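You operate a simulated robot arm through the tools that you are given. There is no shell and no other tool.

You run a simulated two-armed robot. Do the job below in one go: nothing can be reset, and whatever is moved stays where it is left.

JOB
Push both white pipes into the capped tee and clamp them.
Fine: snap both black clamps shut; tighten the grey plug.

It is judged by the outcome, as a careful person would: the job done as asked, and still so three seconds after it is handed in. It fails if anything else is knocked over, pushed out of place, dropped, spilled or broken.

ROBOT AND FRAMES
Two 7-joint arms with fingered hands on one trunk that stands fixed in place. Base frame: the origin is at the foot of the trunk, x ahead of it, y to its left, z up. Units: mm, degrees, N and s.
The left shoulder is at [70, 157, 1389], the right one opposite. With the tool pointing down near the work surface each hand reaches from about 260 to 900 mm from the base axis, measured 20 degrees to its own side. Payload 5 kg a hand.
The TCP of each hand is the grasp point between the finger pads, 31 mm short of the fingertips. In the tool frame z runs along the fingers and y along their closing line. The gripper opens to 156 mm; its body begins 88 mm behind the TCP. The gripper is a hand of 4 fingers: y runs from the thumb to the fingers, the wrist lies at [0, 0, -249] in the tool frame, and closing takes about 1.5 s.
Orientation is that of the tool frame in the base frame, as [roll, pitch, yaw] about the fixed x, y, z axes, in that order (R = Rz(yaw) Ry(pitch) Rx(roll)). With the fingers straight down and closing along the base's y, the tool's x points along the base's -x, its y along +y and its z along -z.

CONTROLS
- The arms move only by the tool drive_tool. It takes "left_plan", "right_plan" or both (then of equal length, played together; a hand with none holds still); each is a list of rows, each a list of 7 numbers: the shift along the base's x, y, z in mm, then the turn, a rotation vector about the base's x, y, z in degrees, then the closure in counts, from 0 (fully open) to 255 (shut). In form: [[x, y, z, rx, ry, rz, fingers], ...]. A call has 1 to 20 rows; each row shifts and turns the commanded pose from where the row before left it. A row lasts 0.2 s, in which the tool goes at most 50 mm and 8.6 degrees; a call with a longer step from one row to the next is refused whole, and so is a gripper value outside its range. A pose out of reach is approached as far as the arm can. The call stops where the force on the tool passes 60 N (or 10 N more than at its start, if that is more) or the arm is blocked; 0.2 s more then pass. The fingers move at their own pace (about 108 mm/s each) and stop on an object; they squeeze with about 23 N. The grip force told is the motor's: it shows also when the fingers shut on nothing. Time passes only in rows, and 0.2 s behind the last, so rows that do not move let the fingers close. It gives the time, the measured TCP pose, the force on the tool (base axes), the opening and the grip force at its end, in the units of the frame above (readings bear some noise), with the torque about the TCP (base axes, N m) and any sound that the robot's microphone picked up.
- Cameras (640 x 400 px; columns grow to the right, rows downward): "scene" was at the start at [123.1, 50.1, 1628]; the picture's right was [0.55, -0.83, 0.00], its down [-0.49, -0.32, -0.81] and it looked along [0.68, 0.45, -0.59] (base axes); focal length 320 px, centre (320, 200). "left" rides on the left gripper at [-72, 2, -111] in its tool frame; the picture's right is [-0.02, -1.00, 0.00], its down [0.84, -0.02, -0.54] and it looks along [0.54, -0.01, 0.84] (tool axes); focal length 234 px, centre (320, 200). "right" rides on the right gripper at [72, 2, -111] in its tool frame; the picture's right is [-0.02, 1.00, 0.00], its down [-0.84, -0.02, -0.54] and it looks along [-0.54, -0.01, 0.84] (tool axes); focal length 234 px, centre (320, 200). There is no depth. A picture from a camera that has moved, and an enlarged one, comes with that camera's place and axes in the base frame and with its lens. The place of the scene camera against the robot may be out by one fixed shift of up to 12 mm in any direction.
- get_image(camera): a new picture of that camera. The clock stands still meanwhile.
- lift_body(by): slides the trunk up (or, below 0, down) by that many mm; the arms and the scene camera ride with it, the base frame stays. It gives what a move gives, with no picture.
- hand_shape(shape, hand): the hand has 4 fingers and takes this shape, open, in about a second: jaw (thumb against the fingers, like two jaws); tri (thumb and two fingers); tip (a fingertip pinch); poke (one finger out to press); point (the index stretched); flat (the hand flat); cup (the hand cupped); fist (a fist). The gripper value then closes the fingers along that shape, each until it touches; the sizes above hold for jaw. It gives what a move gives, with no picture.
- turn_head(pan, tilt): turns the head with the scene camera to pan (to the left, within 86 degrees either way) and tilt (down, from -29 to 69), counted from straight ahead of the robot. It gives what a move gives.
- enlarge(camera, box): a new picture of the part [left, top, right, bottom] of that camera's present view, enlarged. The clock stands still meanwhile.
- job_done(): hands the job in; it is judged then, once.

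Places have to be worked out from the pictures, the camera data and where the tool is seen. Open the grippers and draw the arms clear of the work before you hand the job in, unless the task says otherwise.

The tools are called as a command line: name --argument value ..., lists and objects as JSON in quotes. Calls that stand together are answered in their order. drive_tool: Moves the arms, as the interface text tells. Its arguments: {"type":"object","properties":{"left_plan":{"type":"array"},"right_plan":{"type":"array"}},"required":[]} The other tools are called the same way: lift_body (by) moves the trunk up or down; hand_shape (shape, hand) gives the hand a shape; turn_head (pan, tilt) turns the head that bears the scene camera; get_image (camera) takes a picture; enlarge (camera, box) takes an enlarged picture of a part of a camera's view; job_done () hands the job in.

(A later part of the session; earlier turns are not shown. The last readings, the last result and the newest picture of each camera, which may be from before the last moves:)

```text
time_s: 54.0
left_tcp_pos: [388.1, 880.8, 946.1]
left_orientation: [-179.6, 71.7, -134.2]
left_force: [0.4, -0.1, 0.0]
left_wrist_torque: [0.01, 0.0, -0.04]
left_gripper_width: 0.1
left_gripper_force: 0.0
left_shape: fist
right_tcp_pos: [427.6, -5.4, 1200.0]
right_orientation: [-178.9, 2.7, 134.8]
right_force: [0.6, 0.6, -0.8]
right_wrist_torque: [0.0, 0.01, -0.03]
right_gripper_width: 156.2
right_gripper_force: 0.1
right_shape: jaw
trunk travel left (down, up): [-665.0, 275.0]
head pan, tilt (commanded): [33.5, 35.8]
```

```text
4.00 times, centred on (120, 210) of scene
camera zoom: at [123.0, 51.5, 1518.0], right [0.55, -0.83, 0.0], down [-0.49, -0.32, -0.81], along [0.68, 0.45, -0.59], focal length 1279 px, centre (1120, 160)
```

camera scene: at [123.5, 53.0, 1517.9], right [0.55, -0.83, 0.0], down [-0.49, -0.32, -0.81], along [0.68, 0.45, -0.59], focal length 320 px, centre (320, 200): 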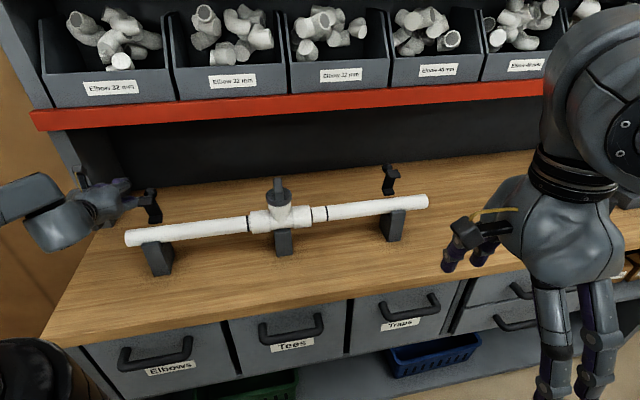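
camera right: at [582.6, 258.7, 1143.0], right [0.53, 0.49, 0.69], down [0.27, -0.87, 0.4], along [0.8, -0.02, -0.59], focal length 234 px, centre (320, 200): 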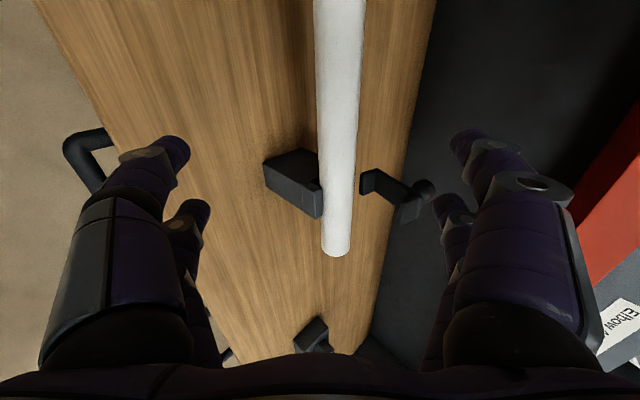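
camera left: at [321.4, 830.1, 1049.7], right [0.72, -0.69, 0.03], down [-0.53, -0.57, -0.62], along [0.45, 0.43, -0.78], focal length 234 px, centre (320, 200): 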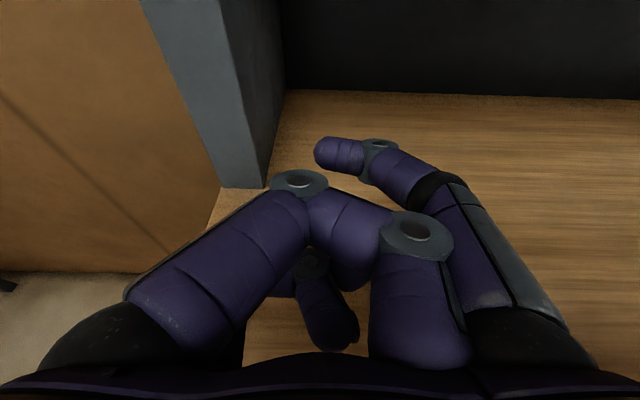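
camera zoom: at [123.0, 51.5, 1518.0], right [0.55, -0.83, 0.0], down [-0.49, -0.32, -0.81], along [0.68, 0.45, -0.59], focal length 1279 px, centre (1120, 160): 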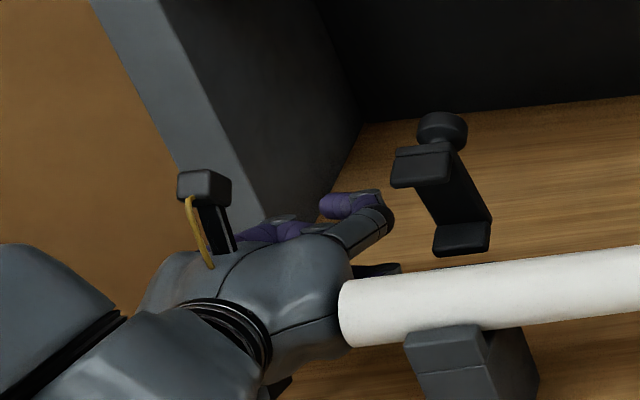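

No contact yet. I continue another 8 mm, watching force.

drive_tool --left_plan '[[1.4, -1.4, 0, 0, 0, 0, 255], [1.4, -1.4, 0, 0, 0, 0, 255], [1.4, -1.4, 0, 0, 0, 0, 255], [1.4, -1.4, 0, 0, 0, 0, 255], [0, 0, 0, 0, 0, 0, 255]]'

enlarge --camera "scene" --box '[60, 160, 180, 260]'

```text
time_s: 55.2
left_tcp_pos: [393.3, 875.4, 946.6]
left_orientation: [-179.6, 71.5, -134.1]
left_force: [-2.8, 2.8, 0.0]
left_wrist_torque: [-0.24, -0.08, -0.48]
left_gripper_width: 0.0
left_gripper_force: 0.1
left_shape: fist
right_tcp_pos: [427.5, -6.2, 1200.2]
right_orientation: [-178.9, 2.6, 134.8]
right_force: [-0.8, 0.1, -0.1]
right_wrist_torque: [0.01, 0.01, 0.02]
right_gripper_width: 155.7
right_gripper_force: 0.0
right_shape: jaw
trunk travel left (down, up): [-665.0, 275.0]
head pan, tilt (commanded): [33.5, 35.8]
```

```text
4.00 times, centred on (120, 210) of scene
camera zoom: at [122.6, 51.9, 1518.0], right [0.55, -0.83, 0.0], down [-0.49, -0.32, -0.81], along [0.68, 0.45, -0.58], focal length 1279 px, centre (1120, 160)
```

zoom: 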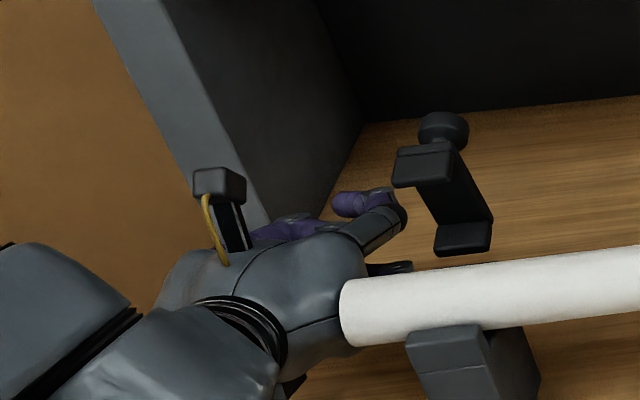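

Contact at ~4 N, with the lever arm confirming the palm (about 135 mm behind TCP) is on the pipe end. I push on in small steps.

drive_tool --left_plan '[[1.1, -1.1, 0, 0, 0, 0, 255], [1.1, -1.1, 0, 0, 0, 0, 255], [1.1, -1.1, 0, 0, 0, 0, 255], [1.1, -1.1, 0, 0, 0, 0, 255], [1.1, -1.1, 0, 0, 0, 0, 255], [1.1, -1.1, 0, 0, 0, 0, 255], [0, 0, 0, 0, 0, 0, 255]]'

enlarge --camera "scene" --box '[60, 160, 180, 260]'

enlarge --camera "scene" --box '[235, 195, 285, 245]'

```text
time_s: 56.8
left_tcp_pos: [393.8, 872.3, 945.1]
left_orientation: [-178.8, 71.8, -133.1]
left_force: [-32.2, 34.8, 13.4]
left_wrist_torque: [-3.03, -0.65, -5.61]
left_gripper_width: 0.1
left_gripper_force: 0.1
left_shape: fist
right_tcp_pos: [421.7, -2.0, 1202.8]
right_orientation: [-178.8, 3.0, 134.8]
right_force: [0.0, -0.5, -0.7]
right_wrist_torque: [-0.02, -0.04, -0.01]
right_gripper_width: 155.8
right_gripper_force: 0.0
right_shape: jaw
trunk travel left (down, up): [-665.0, 275.0]
head pan, tilt (commanded): [33.5, 35.8]
```

```text
4.00 times, centred on (120, 210) of scene
camera zoom: at [115.8, 56.1, 1518.4], right [0.55, -0.83, 0.01], down [-0.48, -0.33, -0.81], along [0.68, 0.45, -0.58], focal length 1279 px, centre (1120, 160)
```

zoom: 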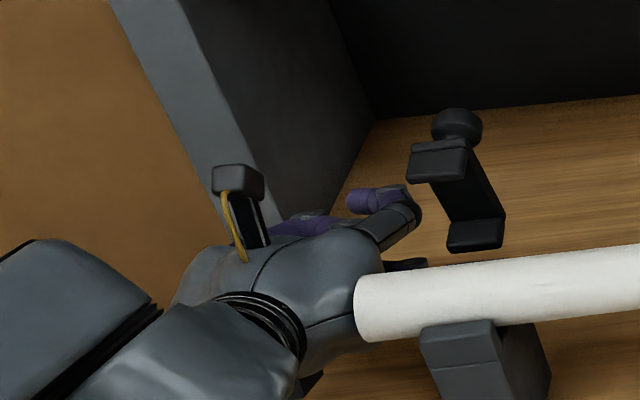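

```text
8.00 times, centred on (260, 220) of scene
camera zoom: at [115.8, 56.1, 1518.4], right [0.55, -0.83, 0.01], down [-0.48, -0.33, -0.81], along [0.68, 0.45, -0.58], focal length 2559 px, centre (800, 40)
```

zoom: 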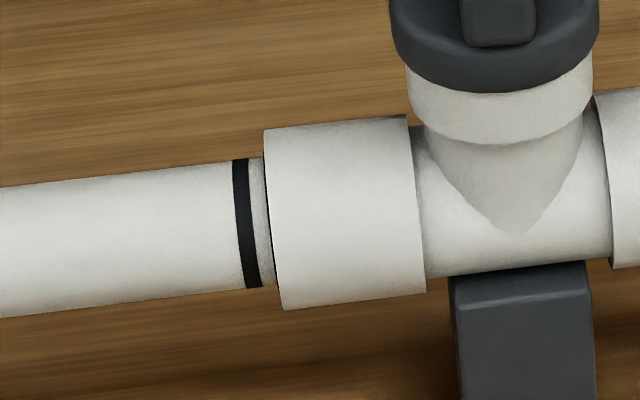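

At ~47 N axial the pipe does not move (mark gap still ~5 mm), so it may be bottomed. I try up to the 60 N limit once.

drive_tool --left_plan '[[1.1, -1.1, 0, 0, 0, 0, 255], [1.1, -1.1, 0, 0, 0, 0, 255], [1.1, -1.1, 0, 0, 0, 0, 255], [1.1, -1.1, 0, 0, 0, 0, 255], [0, 0, 0, 0, 0, 0, 255]]'

enlarge --camera "scene" --box '[235, 195, 285, 245]'

```text
time_s: 57.6
left_tcp_pos: [392.9, 874.2, 945.0]
left_orientation: [179.9, 71.5, -133.3]
left_force: [-45.0, 36.1, 10.3]
left_wrist_torque: [-2.83, -1.33, -7.21]
left_gripper_width: 0.1
left_gripper_force: 0.0
left_shape: fist
right_tcp_pos: [422.7, -8.0, 1202.7]
right_orientation: [-179.0, 3.1, 134.4]
right_force: [0.5, -0.1, 0.1]
right_wrist_torque: [0.03, 0.01, 0.02]
right_gripper_width: 155.9
right_gripper_force: 0.1
right_shape: jaw
trunk travel left (down, up): [-665.0, 275.0]
head pan, tilt (commanded): [33.5, 35.8]
stopped in row 3 (left hand): the force on the tool passed its limit at 61 N (the readings are from after the stop); the commanded pose is now the measured one
```

```text
8.00 times, centred on (260, 220) of scene
camera zoom: at [115.2, 54.2, 1518.3], right [0.56, -0.83, 0.0], down [-0.48, -0.33, -0.81], along [0.68, 0.45, -0.58], focal length 2559 px, centre (800, 40)
```

zoom: 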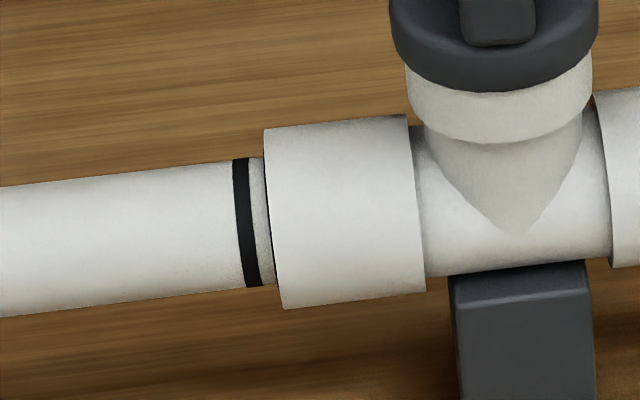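

Even at 61 N nothing moves: the left pipe is against its stop, so it is fully home with the mark ~5 mm from the mouth. I withdraw the hand sideways, raise it, tilt it back toward vertical, and set the jaw shape for the left clamp.

drive_tool --left_plan '[[-6, 6, 0, 0, 0, 0, 255], [-9, 9, 0, 0, 0, 0, 255], [-9, 9, 0, 0, 0, 0, 255], [0, 0, 30, 0, 0, 0, 255], [0, 0, 35, 0, 0, 0, 255], [0, 0, 35, 0, 0, 0, 255], [0, 0, 35, 0, 0, 0, 255], [0, 0, 30, 0, 0, 0, 255], [0, 0, 10, -5.5, 5.5, 0, 255], [0, 0, 10, -5.5, 5.5, 0, 255], [0, 0, 10, -5.5, 5.5, 0, 255], [0, 0, 0, -5.5, 5.5, 0, 255], [0, 0, 0, -5.5, 5.5, 0, 255], [0, 0, 0, -5.5, 5.5, 0, 255]]'

hand_shape --shape "jaw" --hand "left"

drive_tool --left_plan '[[0, 0, 0, 0, 0, 0, 255], [0, 0, 0, 0, 0, 0, 255], [0, 0, 0, 0, 0, 0, 255], [0, 0, 0, 0, 0, 0, 255], [0, 0, 0, 0, 0, 0, 255], [0, 0, 0, 0, 0, 0, 255], [0, 0, 0, 0, 0, 0, 255], [0, 0, 0, 0, 0, 0, 255]]'

get_image --camera "left"

get_image --camera "scene"

```text
time_s: 60.6
left_tcp_pos: [382.3, 891.7, 1140.2]
left_orientation: [179.3, 24.6, -134.7]
left_force: [1.4, -0.1, 0.1]
left_wrist_torque: [-0.04, 0.01, 0.0]
left_gripper_width: 0.2
left_gripper_force: 0.1
left_shape: fist
right_tcp_pos: [428.9, -9.2, 1200.8]
right_orientation: [-178.8, 2.7, 134.4]
right_force: [-0.2, 0.4, -0.9]
right_wrist_torque: [-0.03, 0.05, -0.01]
right_gripper_width: 156.0
right_gripper_force: 0.0
right_shape: jaw
trunk travel left (down, up): [-665.0, 275.0]
head pan, tilt (commanded): [33.5, 35.8]
```

```text
time_s: 61.5
left_tcp_pos: [380.5, 890.6, 1141.1]
left_orientation: [179.4, 25.1, -134.7]
left_force: [-0.3, -0.1, 0.6]
left_wrist_torque: [0.02, -0.02, -0.01]
left_gripper_width: 155.9
left_gripper_force: 0.0
left_shape: jaw
right_tcp_pos: [427.9, -9.9, 1200.7]
right_orientation: [-178.8, 2.8, 134.5]
right_force: [0.1, 0.3, 0.5]
right_wrist_torque: [0.03, -0.04, -0.02]
right_gripper_width: 156.0
right_gripper_force: 0.0
right_shape: jaw
trunk travel left (down, up): [-665.0, 275.0]
head pan, tilt (commanded): [33.5, 35.8]
```

```text
time_s: 63.3
left_tcp_pos: [380.7, 889.3, 1141.9]
left_orientation: [179.4, 24.8, -134.6]
left_force: [0.1, -0.3, -0.1]
left_wrist_torque: [-0.01, -0.01, 0.0]
left_gripper_width: 0.1
left_gripper_force: 22.7
left_shape: jaw
right_tcp_pos: [428.0, -9.0, 1200.6]
right_orientation: [-179.0, 2.7, 134.5]
right_force: [0.7, 0.1, 0.3]
right_wrist_torque: [0.03, 0.01, -0.01]
right_gripper_width: 155.9
right_gripper_force: 0.1
right_shape: jaw
trunk travel left (down, up): [-665.0, 275.0]
head pan, tilt (commanded): [33.5, 35.8]
```

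```text
taken
camera left: at [393.2, 904.0, 1272.8], right [0.73, -0.68, 0.0], down [-0.68, -0.72, 0.14], along [-0.1, -0.1, -0.99], focal length 234 px, centre (320, 200)
```

left: 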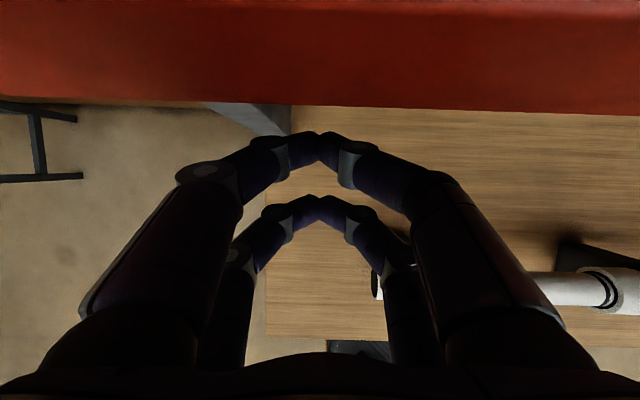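

```text
taken
camera scene: at [123.1, 51.9, 1518.0], right [0.55, -0.83, 0.0], down [-0.49, -0.32, -0.81], along [0.68, 0.45, -0.59], focal length 320 px, centre (320, 200)
```

scene: 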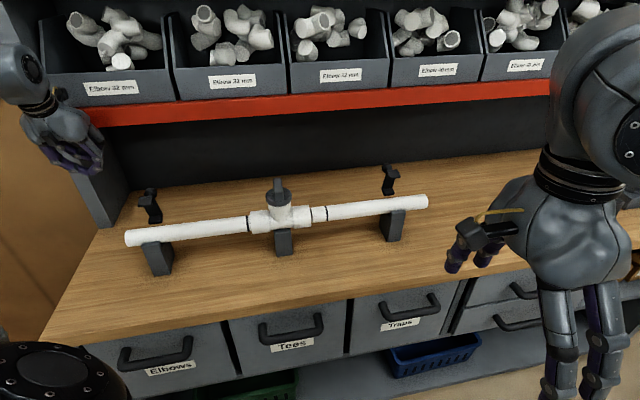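

The closed digits form two arches; the pair on the robot side will hook the knob. I bring the hand over behind the left clamp at safe height and look down.

drive_tool --left_plan '[[24, -21.1, 0, 0, 0, 0, 255], [24, -21.1, 0, 0, 0, 0, 255], [24, -21.1, 0, 0, 0, 0, 255], [24, -21.1, 0, 0, 0, 0, 255], [0, 0, 0, 0, 0, 0, 255]]'

get_image --camera "left"

enlarge --camera "scene" --box '[80, 110, 220, 250]'

```text
time_s: 64.5
left_tcp_pos: [477.3, 807.4, 1141.2]
left_orientation: [179.4, 24.9, -134.7]
left_force: [0.4, 0.2, 0.2]
left_wrist_torque: [-0.02, -0.01, -0.03]
left_gripper_width: 0.0
left_gripper_force: 23.0
left_shape: jaw
right_tcp_pos: [428.3, -9.1, 1199.8]
right_orientation: [-178.9, 2.9, 134.5]
right_force: [0.5, -1.3, -0.5]
right_wrist_torque: [0.01, -0.01, 0.04]
right_gripper_width: 155.9
right_gripper_force: 0.0
right_shape: jaw
trunk travel left (down, up): [-665.0, 275.0]
head pan, tilt (commanded): [33.5, 35.8]
```

```text
taken
camera left: at [489.0, 820.5, 1272.3], right [0.73, -0.68, 0.0], down [-0.68, -0.72, 0.14], along [-0.1, -0.1, -0.99], focal length 234 px, centre (320, 200)
```

left: 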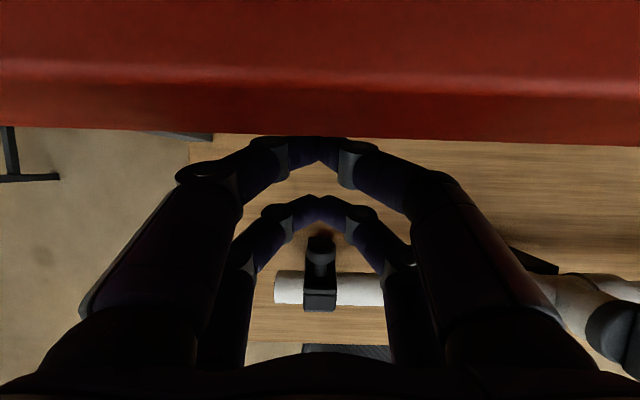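

```text
2.86 times, centred on (150, 180) of scene
camera zoom: at [122.3, 52.3, 1518.0], right [0.55, -0.83, 0.0], down [-0.49, -0.32, -0.81], along [0.68, 0.45, -0.58], focal length 914 px, centre (806, 257)
```

zoom: 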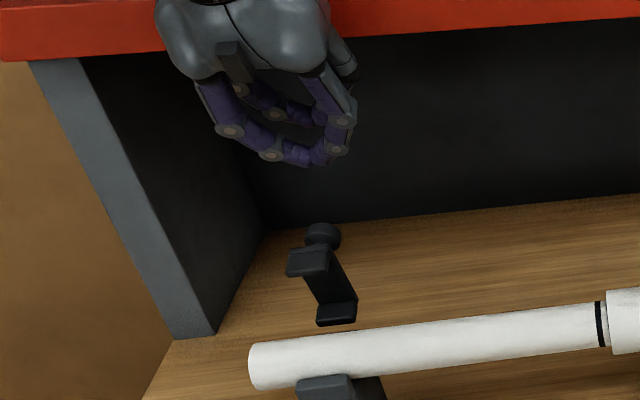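

The hand is directly above/behind the knob (knob in line at L≈232). I notice the shelf's red edge is close (N≈938, z≥1199), so I descend straight down 77 mm without moving outward.

drive_tool --left_plan '[[0, 0, -20, 0, 0, 0, 255], [0, 0, -20, 0, 0, 0, 255], [0, 0, -20, 0, 0, 0, 255], [0, 0, -17, 0, 0, 0, 255], [0, 0, 0, 0, 0, 0, 255]]'

get_image --camera "left"

enlarge --camera "scene" --box '[80, 130, 220, 270]'

```text
time_s: 65.7
left_tcp_pos: [472.4, 804.2, 1067.7]
left_orientation: [179.3, 25.0, -134.7]
left_force: [-13.9, -9.6, 5.2]
left_wrist_torque: [1.69, -2.2, 0.1]
left_gripper_width: 0.0
left_gripper_force: 22.8
left_shape: jaw
right_tcp_pos: [425.2, -11.7, 1200.6]
right_orientation: [-179.0, 2.7, 134.5]
right_force: [-0.8, 0.1, -0.2]
right_wrist_torque: [-0.01, -0.01, -0.01]
right_gripper_width: 155.7
right_gripper_force: 0.1
right_shape: jaw
trunk travel left (down, up): [-665.0, 275.0]
head pan, tilt (commanded): [33.5, 35.8]
```

```text
taken
camera left: at [486.2, 817.0, 1198.2], right [0.73, -0.68, 0.0], down [-0.68, -0.72, 0.14], along [-0.1, -0.1, -0.99], focal length 234 px, centre (320, 200)
```

left: 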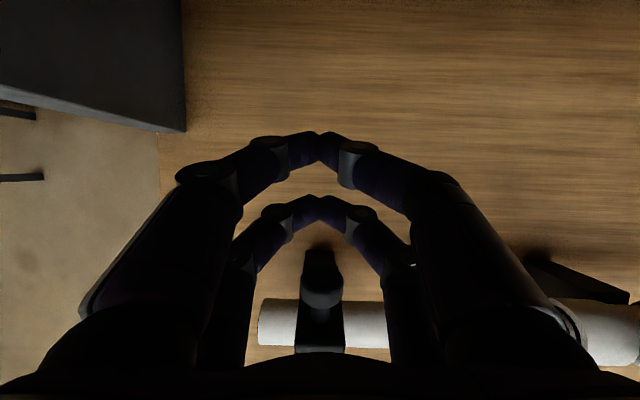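

```text
2.86 times, centred on (150, 200) of scene
camera zoom: at [119.4, 48.8, 1518.3], right [0.55, -0.83, 0.0], down [-0.49, -0.32, -0.81], along [0.68, 0.45, -0.58], focal length 914 px, centre (806, 200)
```

zoom: 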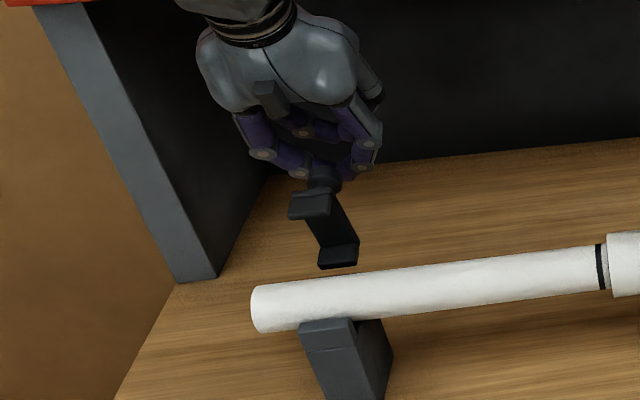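

The hand's back is brushing the shelf edge (force −17 N along n, acting ~160 mm behind the TCP). Moving toward the robot relieves that and starts swinging the clamp, so I sweep −n 30 mm.

drive_tool --left_plan '[[-3.5, -3.5, 0, 0, 0, 0, 255], [-3.5, -3.5, 0, 0, 0, 0, 255], [-3.5, -3.5, 0, 0, 0, 0, 255], [-3.5, -3.5, 0, 0, 0, 0, 255], [-3.5, -3.5, 0, 0, 0, 0, 255], [-3.5, -3.5, 0, 0, 0, 0, 255], [0, 0, 0, 0, 0, 0, 255]]'

get_image --camera "left"

enlarge --camera "scene" --box '[80, 130, 220, 270]'

```text
time_s: 67.3
left_tcp_pos: [455.7, 785.4, 1064.4]
left_orientation: [179.5, 24.9, -134.7]
left_force: [-0.2, 0.6, 1.0]
left_wrist_torque: [0.04, 0.04, 0.02]
left_gripper_width: 0.0
left_gripper_force: 23.2
left_shape: jaw
right_tcp_pos: [427.5, -8.4, 1199.3]
right_orientation: [-178.8, 2.7, 134.6]
right_force: [0.3, 0.5, -0.1]
right_wrist_torque: [-0.02, -0.01, 0.03]
right_gripper_width: 155.7
right_gripper_force: 0.1
right_shape: jaw
trunk travel left (down, up): [-665.0, 275.0]
head pan, tilt (commanded): [33.5, 35.8]
```

```text
taken
camera left: at [468.3, 798.8, 1195.5], right [0.73, -0.68, 0.0], down [-0.68, -0.72, 0.14], along [-0.1, -0.1, -0.99], focal length 234 px, centre (320, 200)
```

left: 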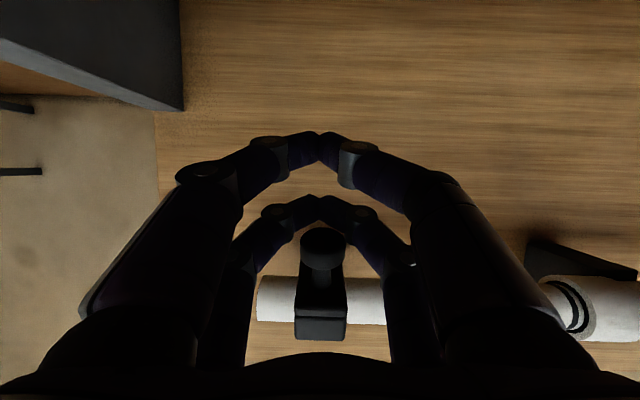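

```text
2.86 times, centred on (150, 200) of scene
camera zoom: at [123.3, 52.1, 1517.9], right [0.55, -0.83, 0.0], down [-0.49, -0.32, -0.81], along [0.68, 0.45, -0.59], focal length 914 px, centre (806, 200)
```

zoom: 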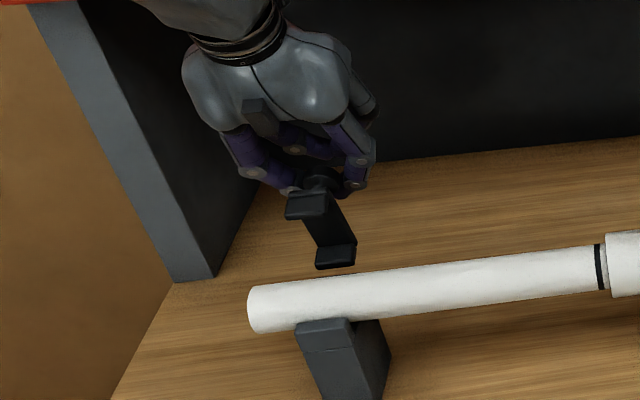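

Free of the shelf; the digits are just behind the knob. I continue sweeping −n 40 mm.

drive_tool --left_plan '[[-3.5, -3.5, 0, 0, 0, 0, 255], [-3.5, -3.5, 0, 0, 0, 0, 255], [-3.5, -3.5, 0, 0, 0, 0, 255], [-3.5, -3.5, 0, 0, 0, 0, 255], [-3.5, -3.5, 0, 0, 0, 0, 255], [-3.5, -3.5, 0, 0, 0, 0, 255], [-3.5, -3.5, 0, 0, 0, 0, 255], [-3.5, -3.5, 0, 0, 0, 0, 255], [0, 0, 0, 0, 0, 0, 255]]'

get_image --camera "left"

enlarge --camera "scene" --box '[80, 130, 220, 270]'

```text
time_s: 69.3
left_tcp_pos: [427.8, 756.0, 1063.8]
left_orientation: [179.3, 24.8, -134.7]
left_force: [0.6, -0.1, 1.6]
left_wrist_torque: [0.0, 0.02, -0.02]
left_gripper_width: 0.0
left_gripper_force: 22.6
left_shape: jaw
right_tcp_pos: [427.8, -9.1, 1200.6]
right_orientation: [-178.9, 2.7, 134.4]
right_force: [-0.5, -1.1, -0.1]
right_wrist_torque: [0.0, -0.01, -0.01]
right_gripper_width: 155.6
right_gripper_force: 0.1
right_shape: jaw
trunk travel left (down, up): [-665.0, 275.0]
head pan, tilt (commanded): [33.5, 35.8]
```

```text
taken
camera left: at [440.2, 770.6, 1195.8], right [0.73, -0.68, 0.0], down [-0.68, -0.72, 0.14], along [-0.1, -0.1, -0.99], focal length 234 px, centre (320, 200)
```

left: 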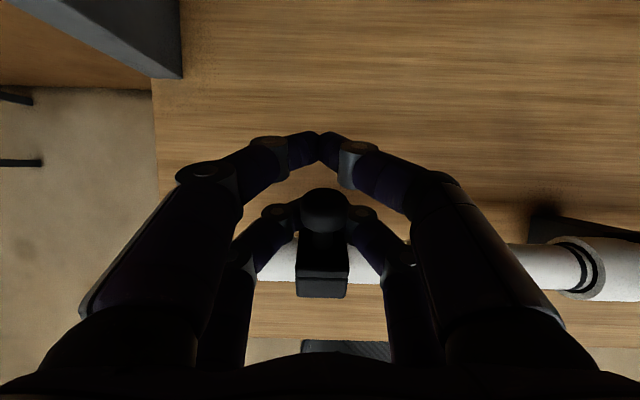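

```text
2.86 times, centred on (150, 200) of scene
camera zoom: at [123.2, 51.9, 1517.9], right [0.55, -0.83, 0.0], down [-0.49, -0.32, -0.81], along [0.68, 0.45, -0.59], focal length 914 px, centre (806, 200)
```

zoom: 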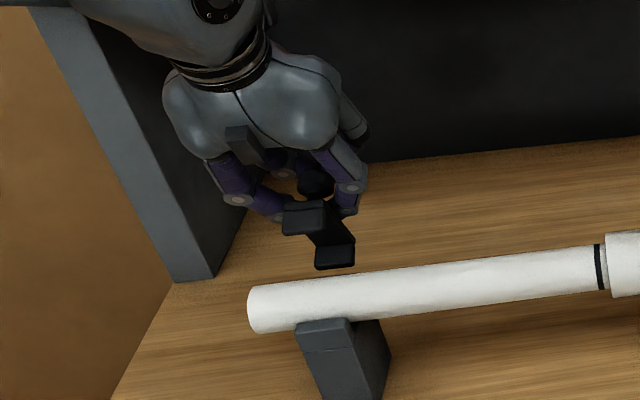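

The clamp has started to tip forward with almost no force. I keep sweeping −n another 40 mm.

drive_tool --left_plan '[[-3.5, -3.5, 0, 0, 0, 0, 255], [-3.5, -3.5, 0, 0, 0, 0, 255], [-3.5, -3.5, 0, 0, 0, 0, 255], [-3.5, -3.5, 0, 0, 0, 0, 255], [-3.5, -3.5, 0, 0, 0, 0, 255], [-3.5, -3.5, 0, 0, 0, 0, 255], [-3.5, -3.5, 0, 0, 0, 0, 255], [-3.5, -3.5, 0, 0, 0, 0, 255], [0, 0, 0, 0, 0, 0, 255]]'

get_image --camera "left"

enlarge --camera "scene" --box '[80, 130, 220, 270]'

```text
time_s: 71.3
left_tcp_pos: [399.2, 730.1, 1065.5]
left_orientation: [179.3, 24.9, -134.7]
left_force: [0.1, -0.7, 0.0]
left_wrist_torque: [-0.02, 0.05, 0.02]
left_gripper_width: 0.0
left_gripper_force: 22.9
left_shape: jaw
right_tcp_pos: [428.6, -8.4, 1200.2]
right_orientation: [-178.9, 2.8, 134.5]
right_force: [0.9, 0.4, -0.6]
right_wrist_torque: [0.01, -0.06, 0.01]
right_gripper_width: 155.7
right_gripper_force: 0.0
right_shape: jaw
trunk travel left (down, up): [-665.0, 275.0]
head pan, tilt (commanded): [33.5, 35.8]
```

```text
taken
camera left: at [412.4, 742.6, 1195.9], right [0.73, -0.68, 0.0], down [-0.68, -0.72, 0.14], along [-0.1, -0.1, -0.99], focal length 234 px, centre (320, 200)
```

left: 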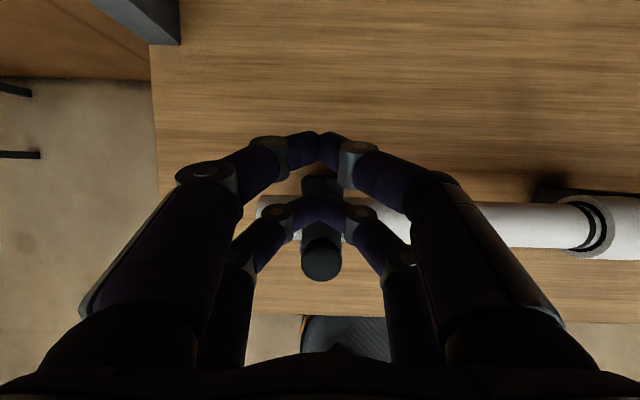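

```text
2.86 times, centred on (150, 200) of scene
camera zoom: at [123.2, 51.9, 1517.9], right [0.55, -0.83, 0.0], down [-0.49, -0.32, -0.81], along [0.68, 0.45, -0.59], focal length 914 px, centre (806, 200)
```

zoom: 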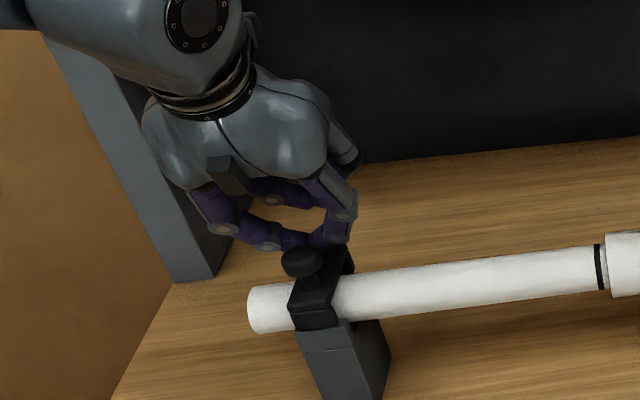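

The clamp swung shut onto the saddle with the knob standing up at about N≈754, L≈233. It still must be snapped, so I raise the hand, bring it upright and form the poke shape to press the knob.

drive_tool --left_plan '[[0, 0, 25, 0, 0, 0, 255], [0, 0, 30, 0, 0, 0, 255], [0, 0, 30, 0, 0, 0, 255], [0, 0, 10, -5.9, 5.9, 0, 255], [0, 0, 10, -5.9, 5.9, 0, 255], [0, 0, 0, -5.9, 5.9, 0, 255]]'

hand_shape --shape "poke" --hand "left"

get_image --camera "left"

enlarge --camera "scene" --box '[60, 70, 260, 270]'

```text
time_s: 72.7
left_tcp_pos: [400.1, 729.4, 1168.9]
left_orientation: [179.2, -0.4, -134.7]
left_force: [-0.4, 0.2, -0.2]
left_wrist_torque: [0.0, -0.02, 0.0]
left_gripper_width: 0.0
left_gripper_force: 23.0
left_shape: jaw
right_tcp_pos: [430.0, -8.7, 1199.2]
right_orientation: [-178.8, 2.6, 134.5]
right_force: [-0.2, 0.3, -0.2]
right_wrist_torque: [-0.04, 0.04, 0.01]
right_gripper_width: 155.8
right_gripper_force: 0.1
right_shape: jaw
trunk travel left (down, up): [-665.0, 275.0]
head pan, tilt (commanded): [33.5, 35.8]
```

```text
time_s: 73.6
left_tcp_pos: [400.2, 729.0, 1169.8]
left_orientation: [179.2, 0.0, -134.7]
left_force: [-0.5, 0.0, 0.5]
left_wrist_torque: [0.03, -0.01, -0.01]
left_gripper_width: 0.0
left_gripper_force: 0.0
left_shape: poke
right_tcp_pos: [428.4, -10.0, 1201.0]
right_orientation: [-179.0, 2.7, 134.5]
right_force: [-0.1, 0.5, 0.2]
right_wrist_torque: [0.0, 0.01, -0.02]
right_gripper_width: 156.0
right_gripper_force: 0.0
right_shape: jaw
trunk travel left (down, up): [-665.0, 275.0]
head pan, tilt (commanded): [33.5, 35.8]
```

```text
taken
camera left: at [450.1, 779.9, 1281.0], right [0.73, -0.69, -0.01], down [-0.57, -0.61, 0.55], along [-0.38, -0.39, -0.84], focal length 234 px, centre (320, 200)
```

left: 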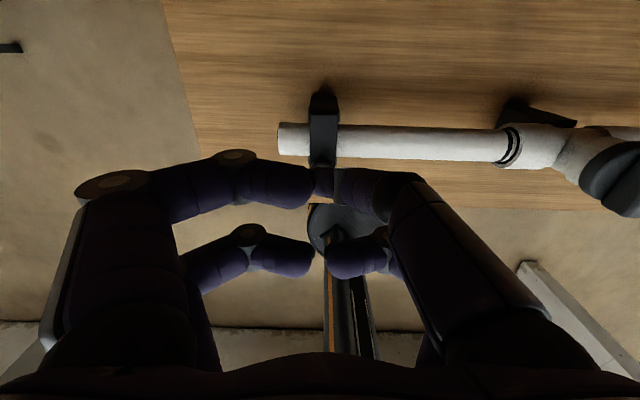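

```text
2.00 times, centred on (160, 170) of scene
camera zoom: at [122.9, 51.5, 1518.0], right [0.55, -0.83, 0.0], down [-0.49, -0.32, -0.81], along [0.68, 0.45, -0.58], focal length 640 px, centre (640, 260)
```

zoom: 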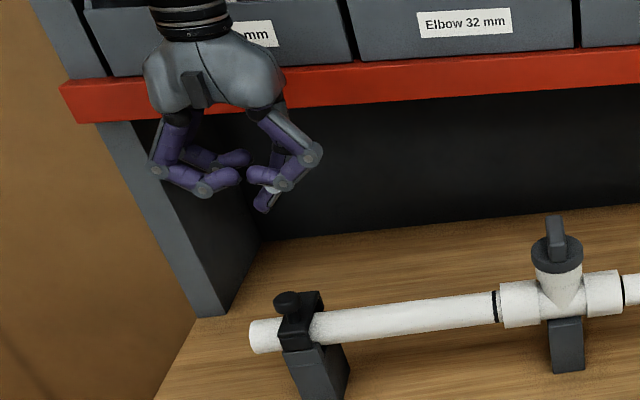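

Poke leaves a bent finger, so I'd rather press with the rigid palm: open the jaw, turn the hand so the fingers straddle the saddle front and back (tool y along n), and press the knob with the palm. I set that up above the knob.

hand_shape --shape "jaw" --hand "left"

drive_tool --left_plan '[[-2.9, -2.83, 0, 0, 0, -8.2, 0], [-2.9, -2.83, 0, 0, 0, -8.2, 0], [-2.9, -2.83, 0, 0, 0, -8.2, 0], [-2.9, -2.83, 0, 0, 0, -8.2, 0], [-2.9, -2.83, 0, 0, 0, -8.2, 0], [-2.9, -2.83, 0, 0, 0, -8.2, 0], [-2.9, -2.83, 0, 0, 0, -8.2, 0], [-2.9, -2.83, 0, 0, 0, -8.2, 0], [-2.9, -2.83, 0, 0, 0, -8.2, 0], [-2.9, -2.83, 0, 0, 0, -8.2, 0], [-2.9, -2.83, 0, 0, 0, -8.0, 0], [0, 0, 0, 0, 0, 0, 0]]'

get_image --camera "left"

enlarge --camera "scene" --box '[60, 100, 260, 280]'

```text
time_s: 74.5
left_tcp_pos: [400.9, 728.1, 1170.3]
left_orientation: [179.1, -0.1, -134.7]
left_force: [0.3, -0.1, 0.2]
left_wrist_torque: [-0.01, 0.01, -0.01]
left_gripper_width: 156.0
left_gripper_force: 0.0
left_shape: jaw
right_tcp_pos: [428.9, -9.9, 1199.6]
right_orientation: [-178.9, 2.6, 134.5]
right_force: [0.1, -0.3, -1.7]
right_wrist_torque: [0.01, -0.01, 0.02]
right_gripper_width: 156.1
right_gripper_force: 0.0
right_shape: jaw
trunk travel left (down, up): [-665.0, 275.0]
head pan, tilt (commanded): [33.5, 35.8]
```

```text
time_s: 77.1
left_tcp_pos: [368.4, 698.1, 1169.5]
left_orientation: [179.2, 0.0, 135.2]
left_force: [0.2, 0.3, 0.5]
left_wrist_torque: [0.01, -0.03, -0.01]
left_gripper_width: 156.0
left_gripper_force: 0.0
left_shape: jaw
right_tcp_pos: [428.8, -9.7, 1201.8]
right_orientation: [-179.0, 2.7, 134.6]
right_force: [-0.1, -0.1, 0.9]
right_wrist_torque: [-0.01, -0.02, -0.04]
right_gripper_width: 155.9
right_gripper_force: 0.0
right_shape: jaw
trunk travel left (down, up): [-665.0, 275.0]
head pan, tilt (commanded): [33.5, 35.8]
```

```text
taken
camera left: at [418.9, 647.5, 1280.8], right [-0.69, -0.73, -0.01], down [-0.61, 0.57, 0.55], along [-0.39, 0.38, -0.84], focal length 234 px, centre (320, 200)
```

left: 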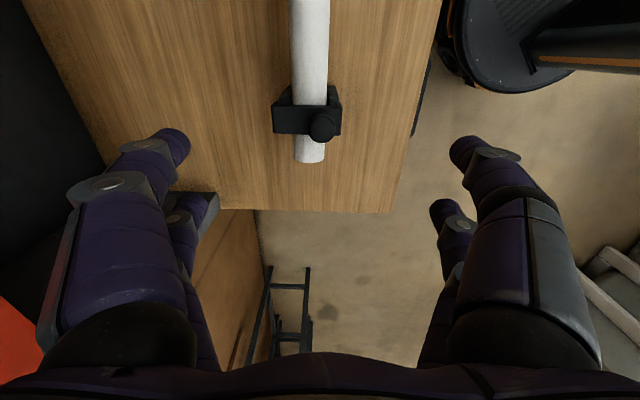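

```text
2.22 times, centred on (160, 190) of scene
camera zoom: at [123.3, 51.9, 1517.9], right [0.55, -0.83, 0.0], down [-0.49, -0.32, -0.81], along [0.68, 0.45, -0.59], focal length 711 px, centre (676, 222)
```

zoom: 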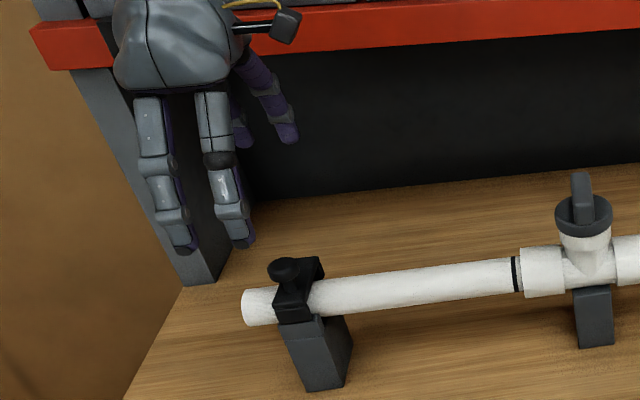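

Knob measured at N≈752, L≈227; the hand is centred above it. I descend with the fingers straddling the saddle, stopping with the palm ~25 mm above the knob.

drive_tool --left_plan '[[1.5, -2.5, -30, 0, 0, 0, 0], [1.5, -2.5, -30, 0, 0, 0, 0], [0, 0, -30, 0, 0, 0, 0], [0, 0, -30, 0, 0, 0, 0], [0, 0, -30, 0, 0, 0, 0], [0, 0, -30, 0, 0, 0, 0], [0, 0, 0, 0, 0, 0, 0]]'

get_image --camera "left"

enlarge --camera "scene" --box '[80, 140, 220, 280]'

```text
time_s: 78.7
left_tcp_pos: [371.3, 693.1, 990.0]
left_orientation: [179.3, -0.1, 135.2]
left_force: [-0.5, 0.2, 0.3]
left_wrist_torque: [0.0, -0.01, 0.04]
left_gripper_width: 155.9
left_gripper_force: 0.1
left_shape: jaw
right_tcp_pos: [428.7, -9.8, 1200.7]
right_orientation: [-178.8, 2.8, 134.6]
right_force: [-0.4, -0.9, 0.6]
right_wrist_torque: [0.01, 0.01, -0.01]
right_gripper_width: 155.9
right_gripper_force: 0.1
right_shape: jaw
trunk travel left (down, up): [-665.0, 275.0]
head pan, tilt (commanded): [33.5, 35.8]
```

```text
taken
camera left: at [422.6, 642.6, 1101.2], right [-0.69, -0.73, -0.01], down [-0.61, 0.57, 0.55], along [-0.39, 0.38, -0.84], focal length 234 px, centre (320, 200)
```

left: 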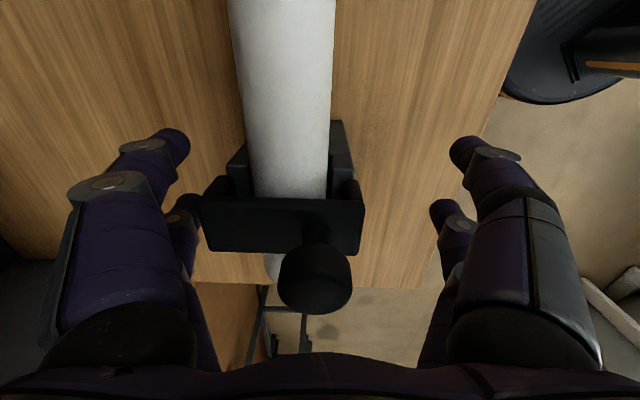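

```text
2.86 times, centred on (150, 210) of scene
camera zoom: at [122.9, 51.5, 1518.0], right [0.55, -0.83, 0.0], down [-0.49, -0.32, -0.81], along [0.68, 0.45, -0.58], focal length 914 px, centre (806, 171)
```

zoom: 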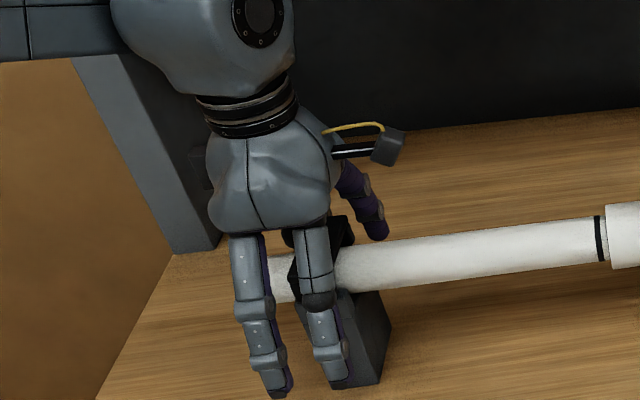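

The palm is ~33 mm above the knob (knob top ≈1045). I go down 28 mm and then press slowly.

drive_tool --left_plan '[[0, 0, -7, 0, 0, 0, 0], [0, 0, -7, 0, 0, 0, 0], [0, 0, -7, 0, 0, 0, 0], [0, 0, -5, 0, 0, 0, 0], [0, 0, -3, 0, 0, 0, 0], [0, 0, -3, 0, 0, 0, 0], [0, 0, -3, 0, 0, 0, 0]]'

get_image --camera "left"

```text
time_s: 80.3
left_tcp_pos: [369.9, 693.1, 959.7]
left_orientation: [178.5, -0.1, 135.3]
left_force: [0.8, 11.5, 38.2]
left_wrist_torque: [1.17, -1.08, 0.31]
left_gripper_width: 155.2
left_gripper_force: 0.0
left_shape: jaw
right_tcp_pos: [426.6, -13.6, 1201.8]
right_orientation: [-179.0, 2.8, 134.5]
right_force: [-0.1, -0.8, -0.6]
right_wrist_torque: [0.0, 0.02, 0.02]
right_gripper_width: 156.0
right_gripper_force: 0.0
right_shape: jaw
trunk travel left (down, up): [-665.0, 275.0]
head pan, tilt (commanded): [33.5, 35.8]
```

```text
taken
camera left: at [421.3, 642.0, 1071.5], right [-0.68, -0.73, -0.02], down [-0.62, 0.56, 0.55], along [-0.38, 0.39, -0.84], focal length 234 px, centre (320, 200)
```

left: 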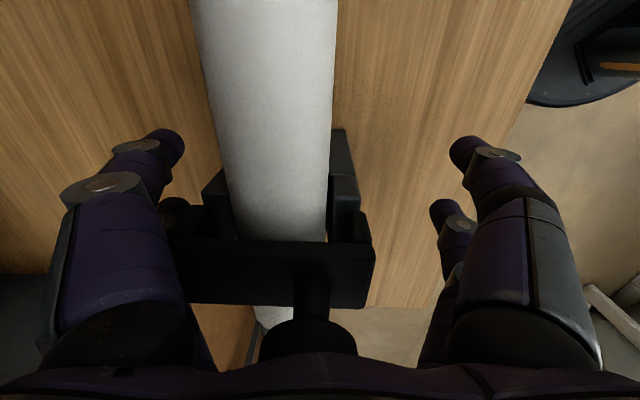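

Contact: 38 N on the knob, no snap sound yet. I press a little further.

drive_tool --left_plan '[[0, 0, -2, 0, 0, 0, 0], [0, 0, -2, 0, 0, 0, 0], [0, 0, -2, 0, 0, 0, 0], [0, 0, -2, 0, 0, 0, 0], [0, 0, -2, 0, 0, 0, 0], [0, 0, -2, 0, 0, 0, 0]]'

get_image --camera "left"

enlarge --camera "scene" --box '[90, 180, 210, 280]'

```text
time_s: 81.2
left_tcp_pos: [376.2, 698.6, 956.2]
left_orientation: [178.0, 0.2, 135.5]
left_force: [-2.4, 6.4, 26.1]
left_wrist_torque: [0.76, -0.82, 0.27]
left_gripper_width: 155.9
left_gripper_force: 0.1
left_shape: jaw
right_tcp_pos: [427.7, -11.8, 1201.0]
right_orientation: [-178.9, 2.7, 134.5]
right_force: [-0.1, -0.3, -0.5]
right_wrist_torque: [-0.02, 0.02, -0.01]
right_gripper_width: 156.1
right_gripper_force: 0.1
right_shape: jaw
trunk travel left (down, up): [-665.0, 275.0]
head pan, tilt (commanded): [33.5, 35.8]
stopped in row 4 (left hand): the force on the tool passed its limit at 61 N (the readings are from after the stop); the commanded pose is now the measured one
```

```text
taken
camera left: at [425.1, 645.7, 1067.3], right [-0.68, -0.73, -0.03], down [-0.63, 0.56, 0.54], along [-0.38, 0.39, -0.84], focal length 234 px, centre (320, 200)
```

left: 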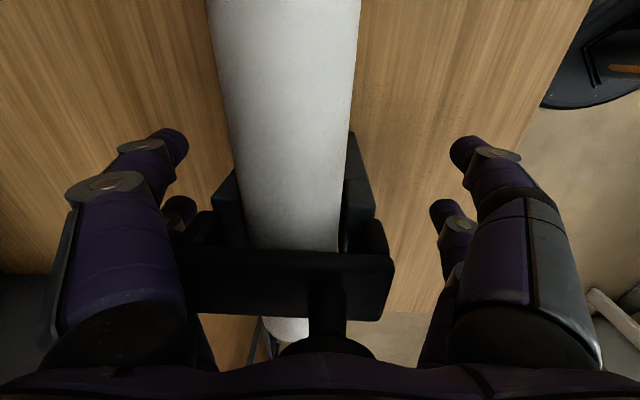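

```text
4.00 times, centred on (150, 230) of scene
camera zoom: at [122.4, 52.1, 1517.2], right [0.55, -0.83, 0.0], down [-0.49, -0.32, -0.81], along [0.68, 0.45, -0.58], focal length 1279 px, centre (1000, 80)
```

zoom: 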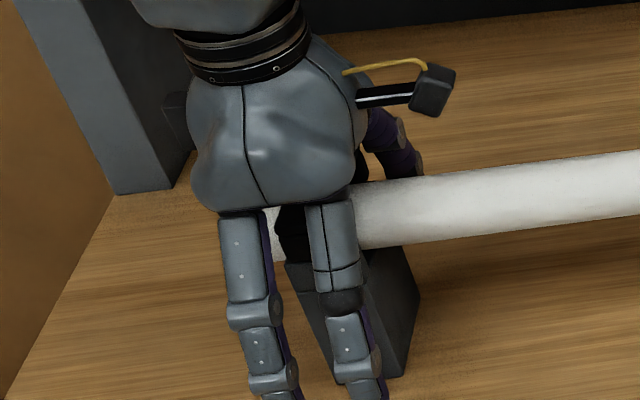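

The press peaked at 61 N and the hand slid a little on the knob. I raise the hand to inspect whether the clamp has latched.

drive_tool --left_plan '[[0, 0, 10, 0, 0, 0, 0], [0, 0, 20, 0, 0, 0, 0], [0, 0, 35, 0, 0, 0, 0], [0, 0, 40, 0, 0, 0, 0], [0, 0, 40, 0, 0, 0, 0], [0, 0, 40, 0, 0, 0, 0]]'

enlarge --camera "scene" --box '[110, 200, 190, 270]'

enlarge --camera "left" --box '[250, 60, 410, 180]'

```text
time_s: 82.6
left_tcp_pos: [373.4, 695.2, 1138.5]
left_orientation: [178.5, 0.0, 135.4]
left_force: [0.2, -0.5, -0.3]
left_wrist_torque: [0.02, -0.03, 0.05]
left_gripper_width: 156.0
left_gripper_force: 0.2
left_shape: jaw
right_tcp_pos: [427.3, -12.8, 1201.0]
right_orientation: [-178.8, 2.6, 134.5]
right_force: [0.5, 0.6, -0.3]
right_wrist_torque: [0.02, 0.0, 0.0]
right_gripper_width: 155.9
right_gripper_force: 0.0
right_shape: jaw
trunk travel left (down, up): [-665.0, 275.0]
head pan, tilt (commanded): [33.5, 35.8]
```

```text
5.71 times, centred on (150, 235) of scene
camera zoom: at [122.7, 51.4, 1518.0], right [0.55, -0.83, 0.0], down [-0.49, -0.32, -0.81], along [0.68, 0.45, -0.58], focal length 1828 px, centre (1291, 0)
```

zoom: 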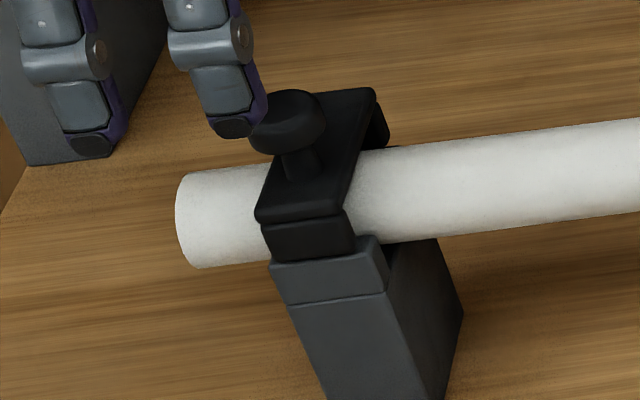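

```text
3.33 times, centred on (330, 120) of left
camera zoom: at [423.7, 643.6, 1249.8], right [-0.68, -0.73, -0.03], down [-0.62, 0.56, 0.54], along [-0.38, 0.39, -0.84], focal length 781 px, centre (287, 467)
```

zoom: 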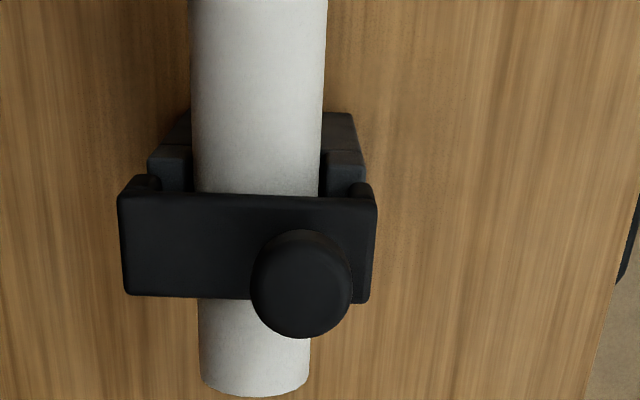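

The front jaw now sits on the saddle's front wall. I zoom in closer to judge whether any gap remains.

enlarge --camera "scene" --box '[138, 212, 168, 252]'

enlarge --camera "scene" --box '[370, 160, 430, 250]'

```text
10.00 times, centred on (153, 232) of scene
camera zoom: at [122.7, 51.4, 1518.0], right [0.55, -0.83, 0.0], down [-0.49, -0.32, -0.81], along [0.68, 0.45, -0.58], focal length 3198 px, centre (1990, -120)
```

zoom: 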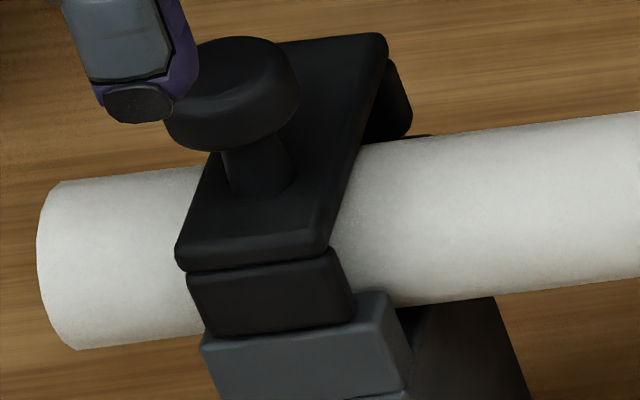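

```text
4.44 times, centred on (400, 205) of scene
camera zoom: at [122.7, 51.4, 1518.0], right [0.55, -0.83, 0.0], down [-0.49, -0.32, -0.81], along [0.68, 0.45, -0.58], focal length 1422 px, centre (-36, 178)
```

zoom: 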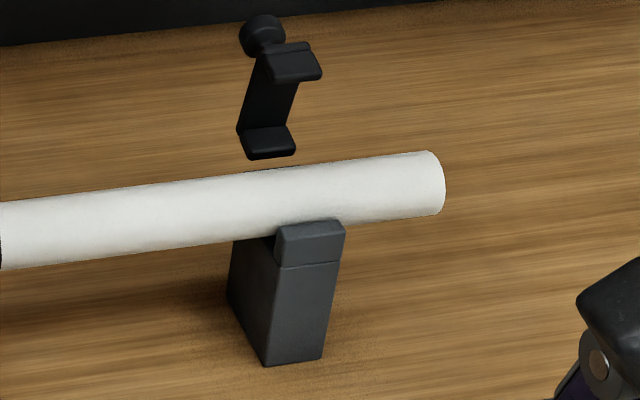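

To see if the press changed anything, I retake the same zoom box used before pressing for comparison.

enlarge --camera "scene" --box '[60, 100, 260, 280]'

enlarge --camera "scene" --box '[60, 70, 260, 270]'

```text
2.22 times, centred on (160, 190) of scene
camera zoom: at [122.7, 51.4, 1518.0], right [0.55, -0.83, 0.0], down [-0.49, -0.32, -0.81], along [0.68, 0.45, -0.58], focal length 711 px, centre (676, 222)
```

zoom: 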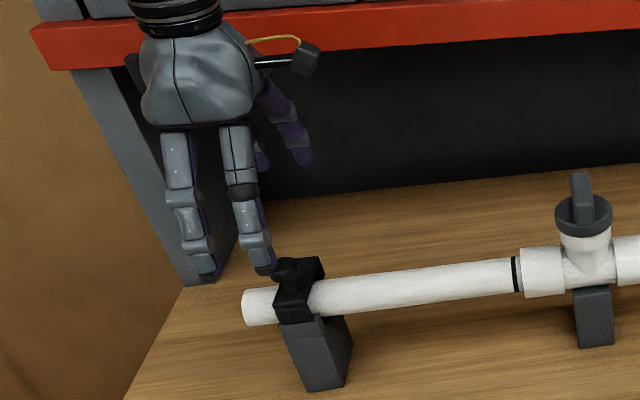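

```text
2.00 times, centred on (160, 170) of scene
camera zoom: at [122.7, 51.4, 1518.0], right [0.55, -0.83, 0.0], down [-0.49, -0.32, -0.81], along [0.68, 0.45, -0.58], focal length 640 px, centre (640, 260)
```

zoom: 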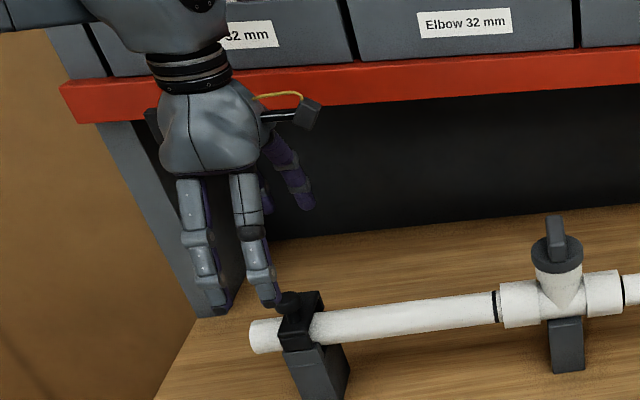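

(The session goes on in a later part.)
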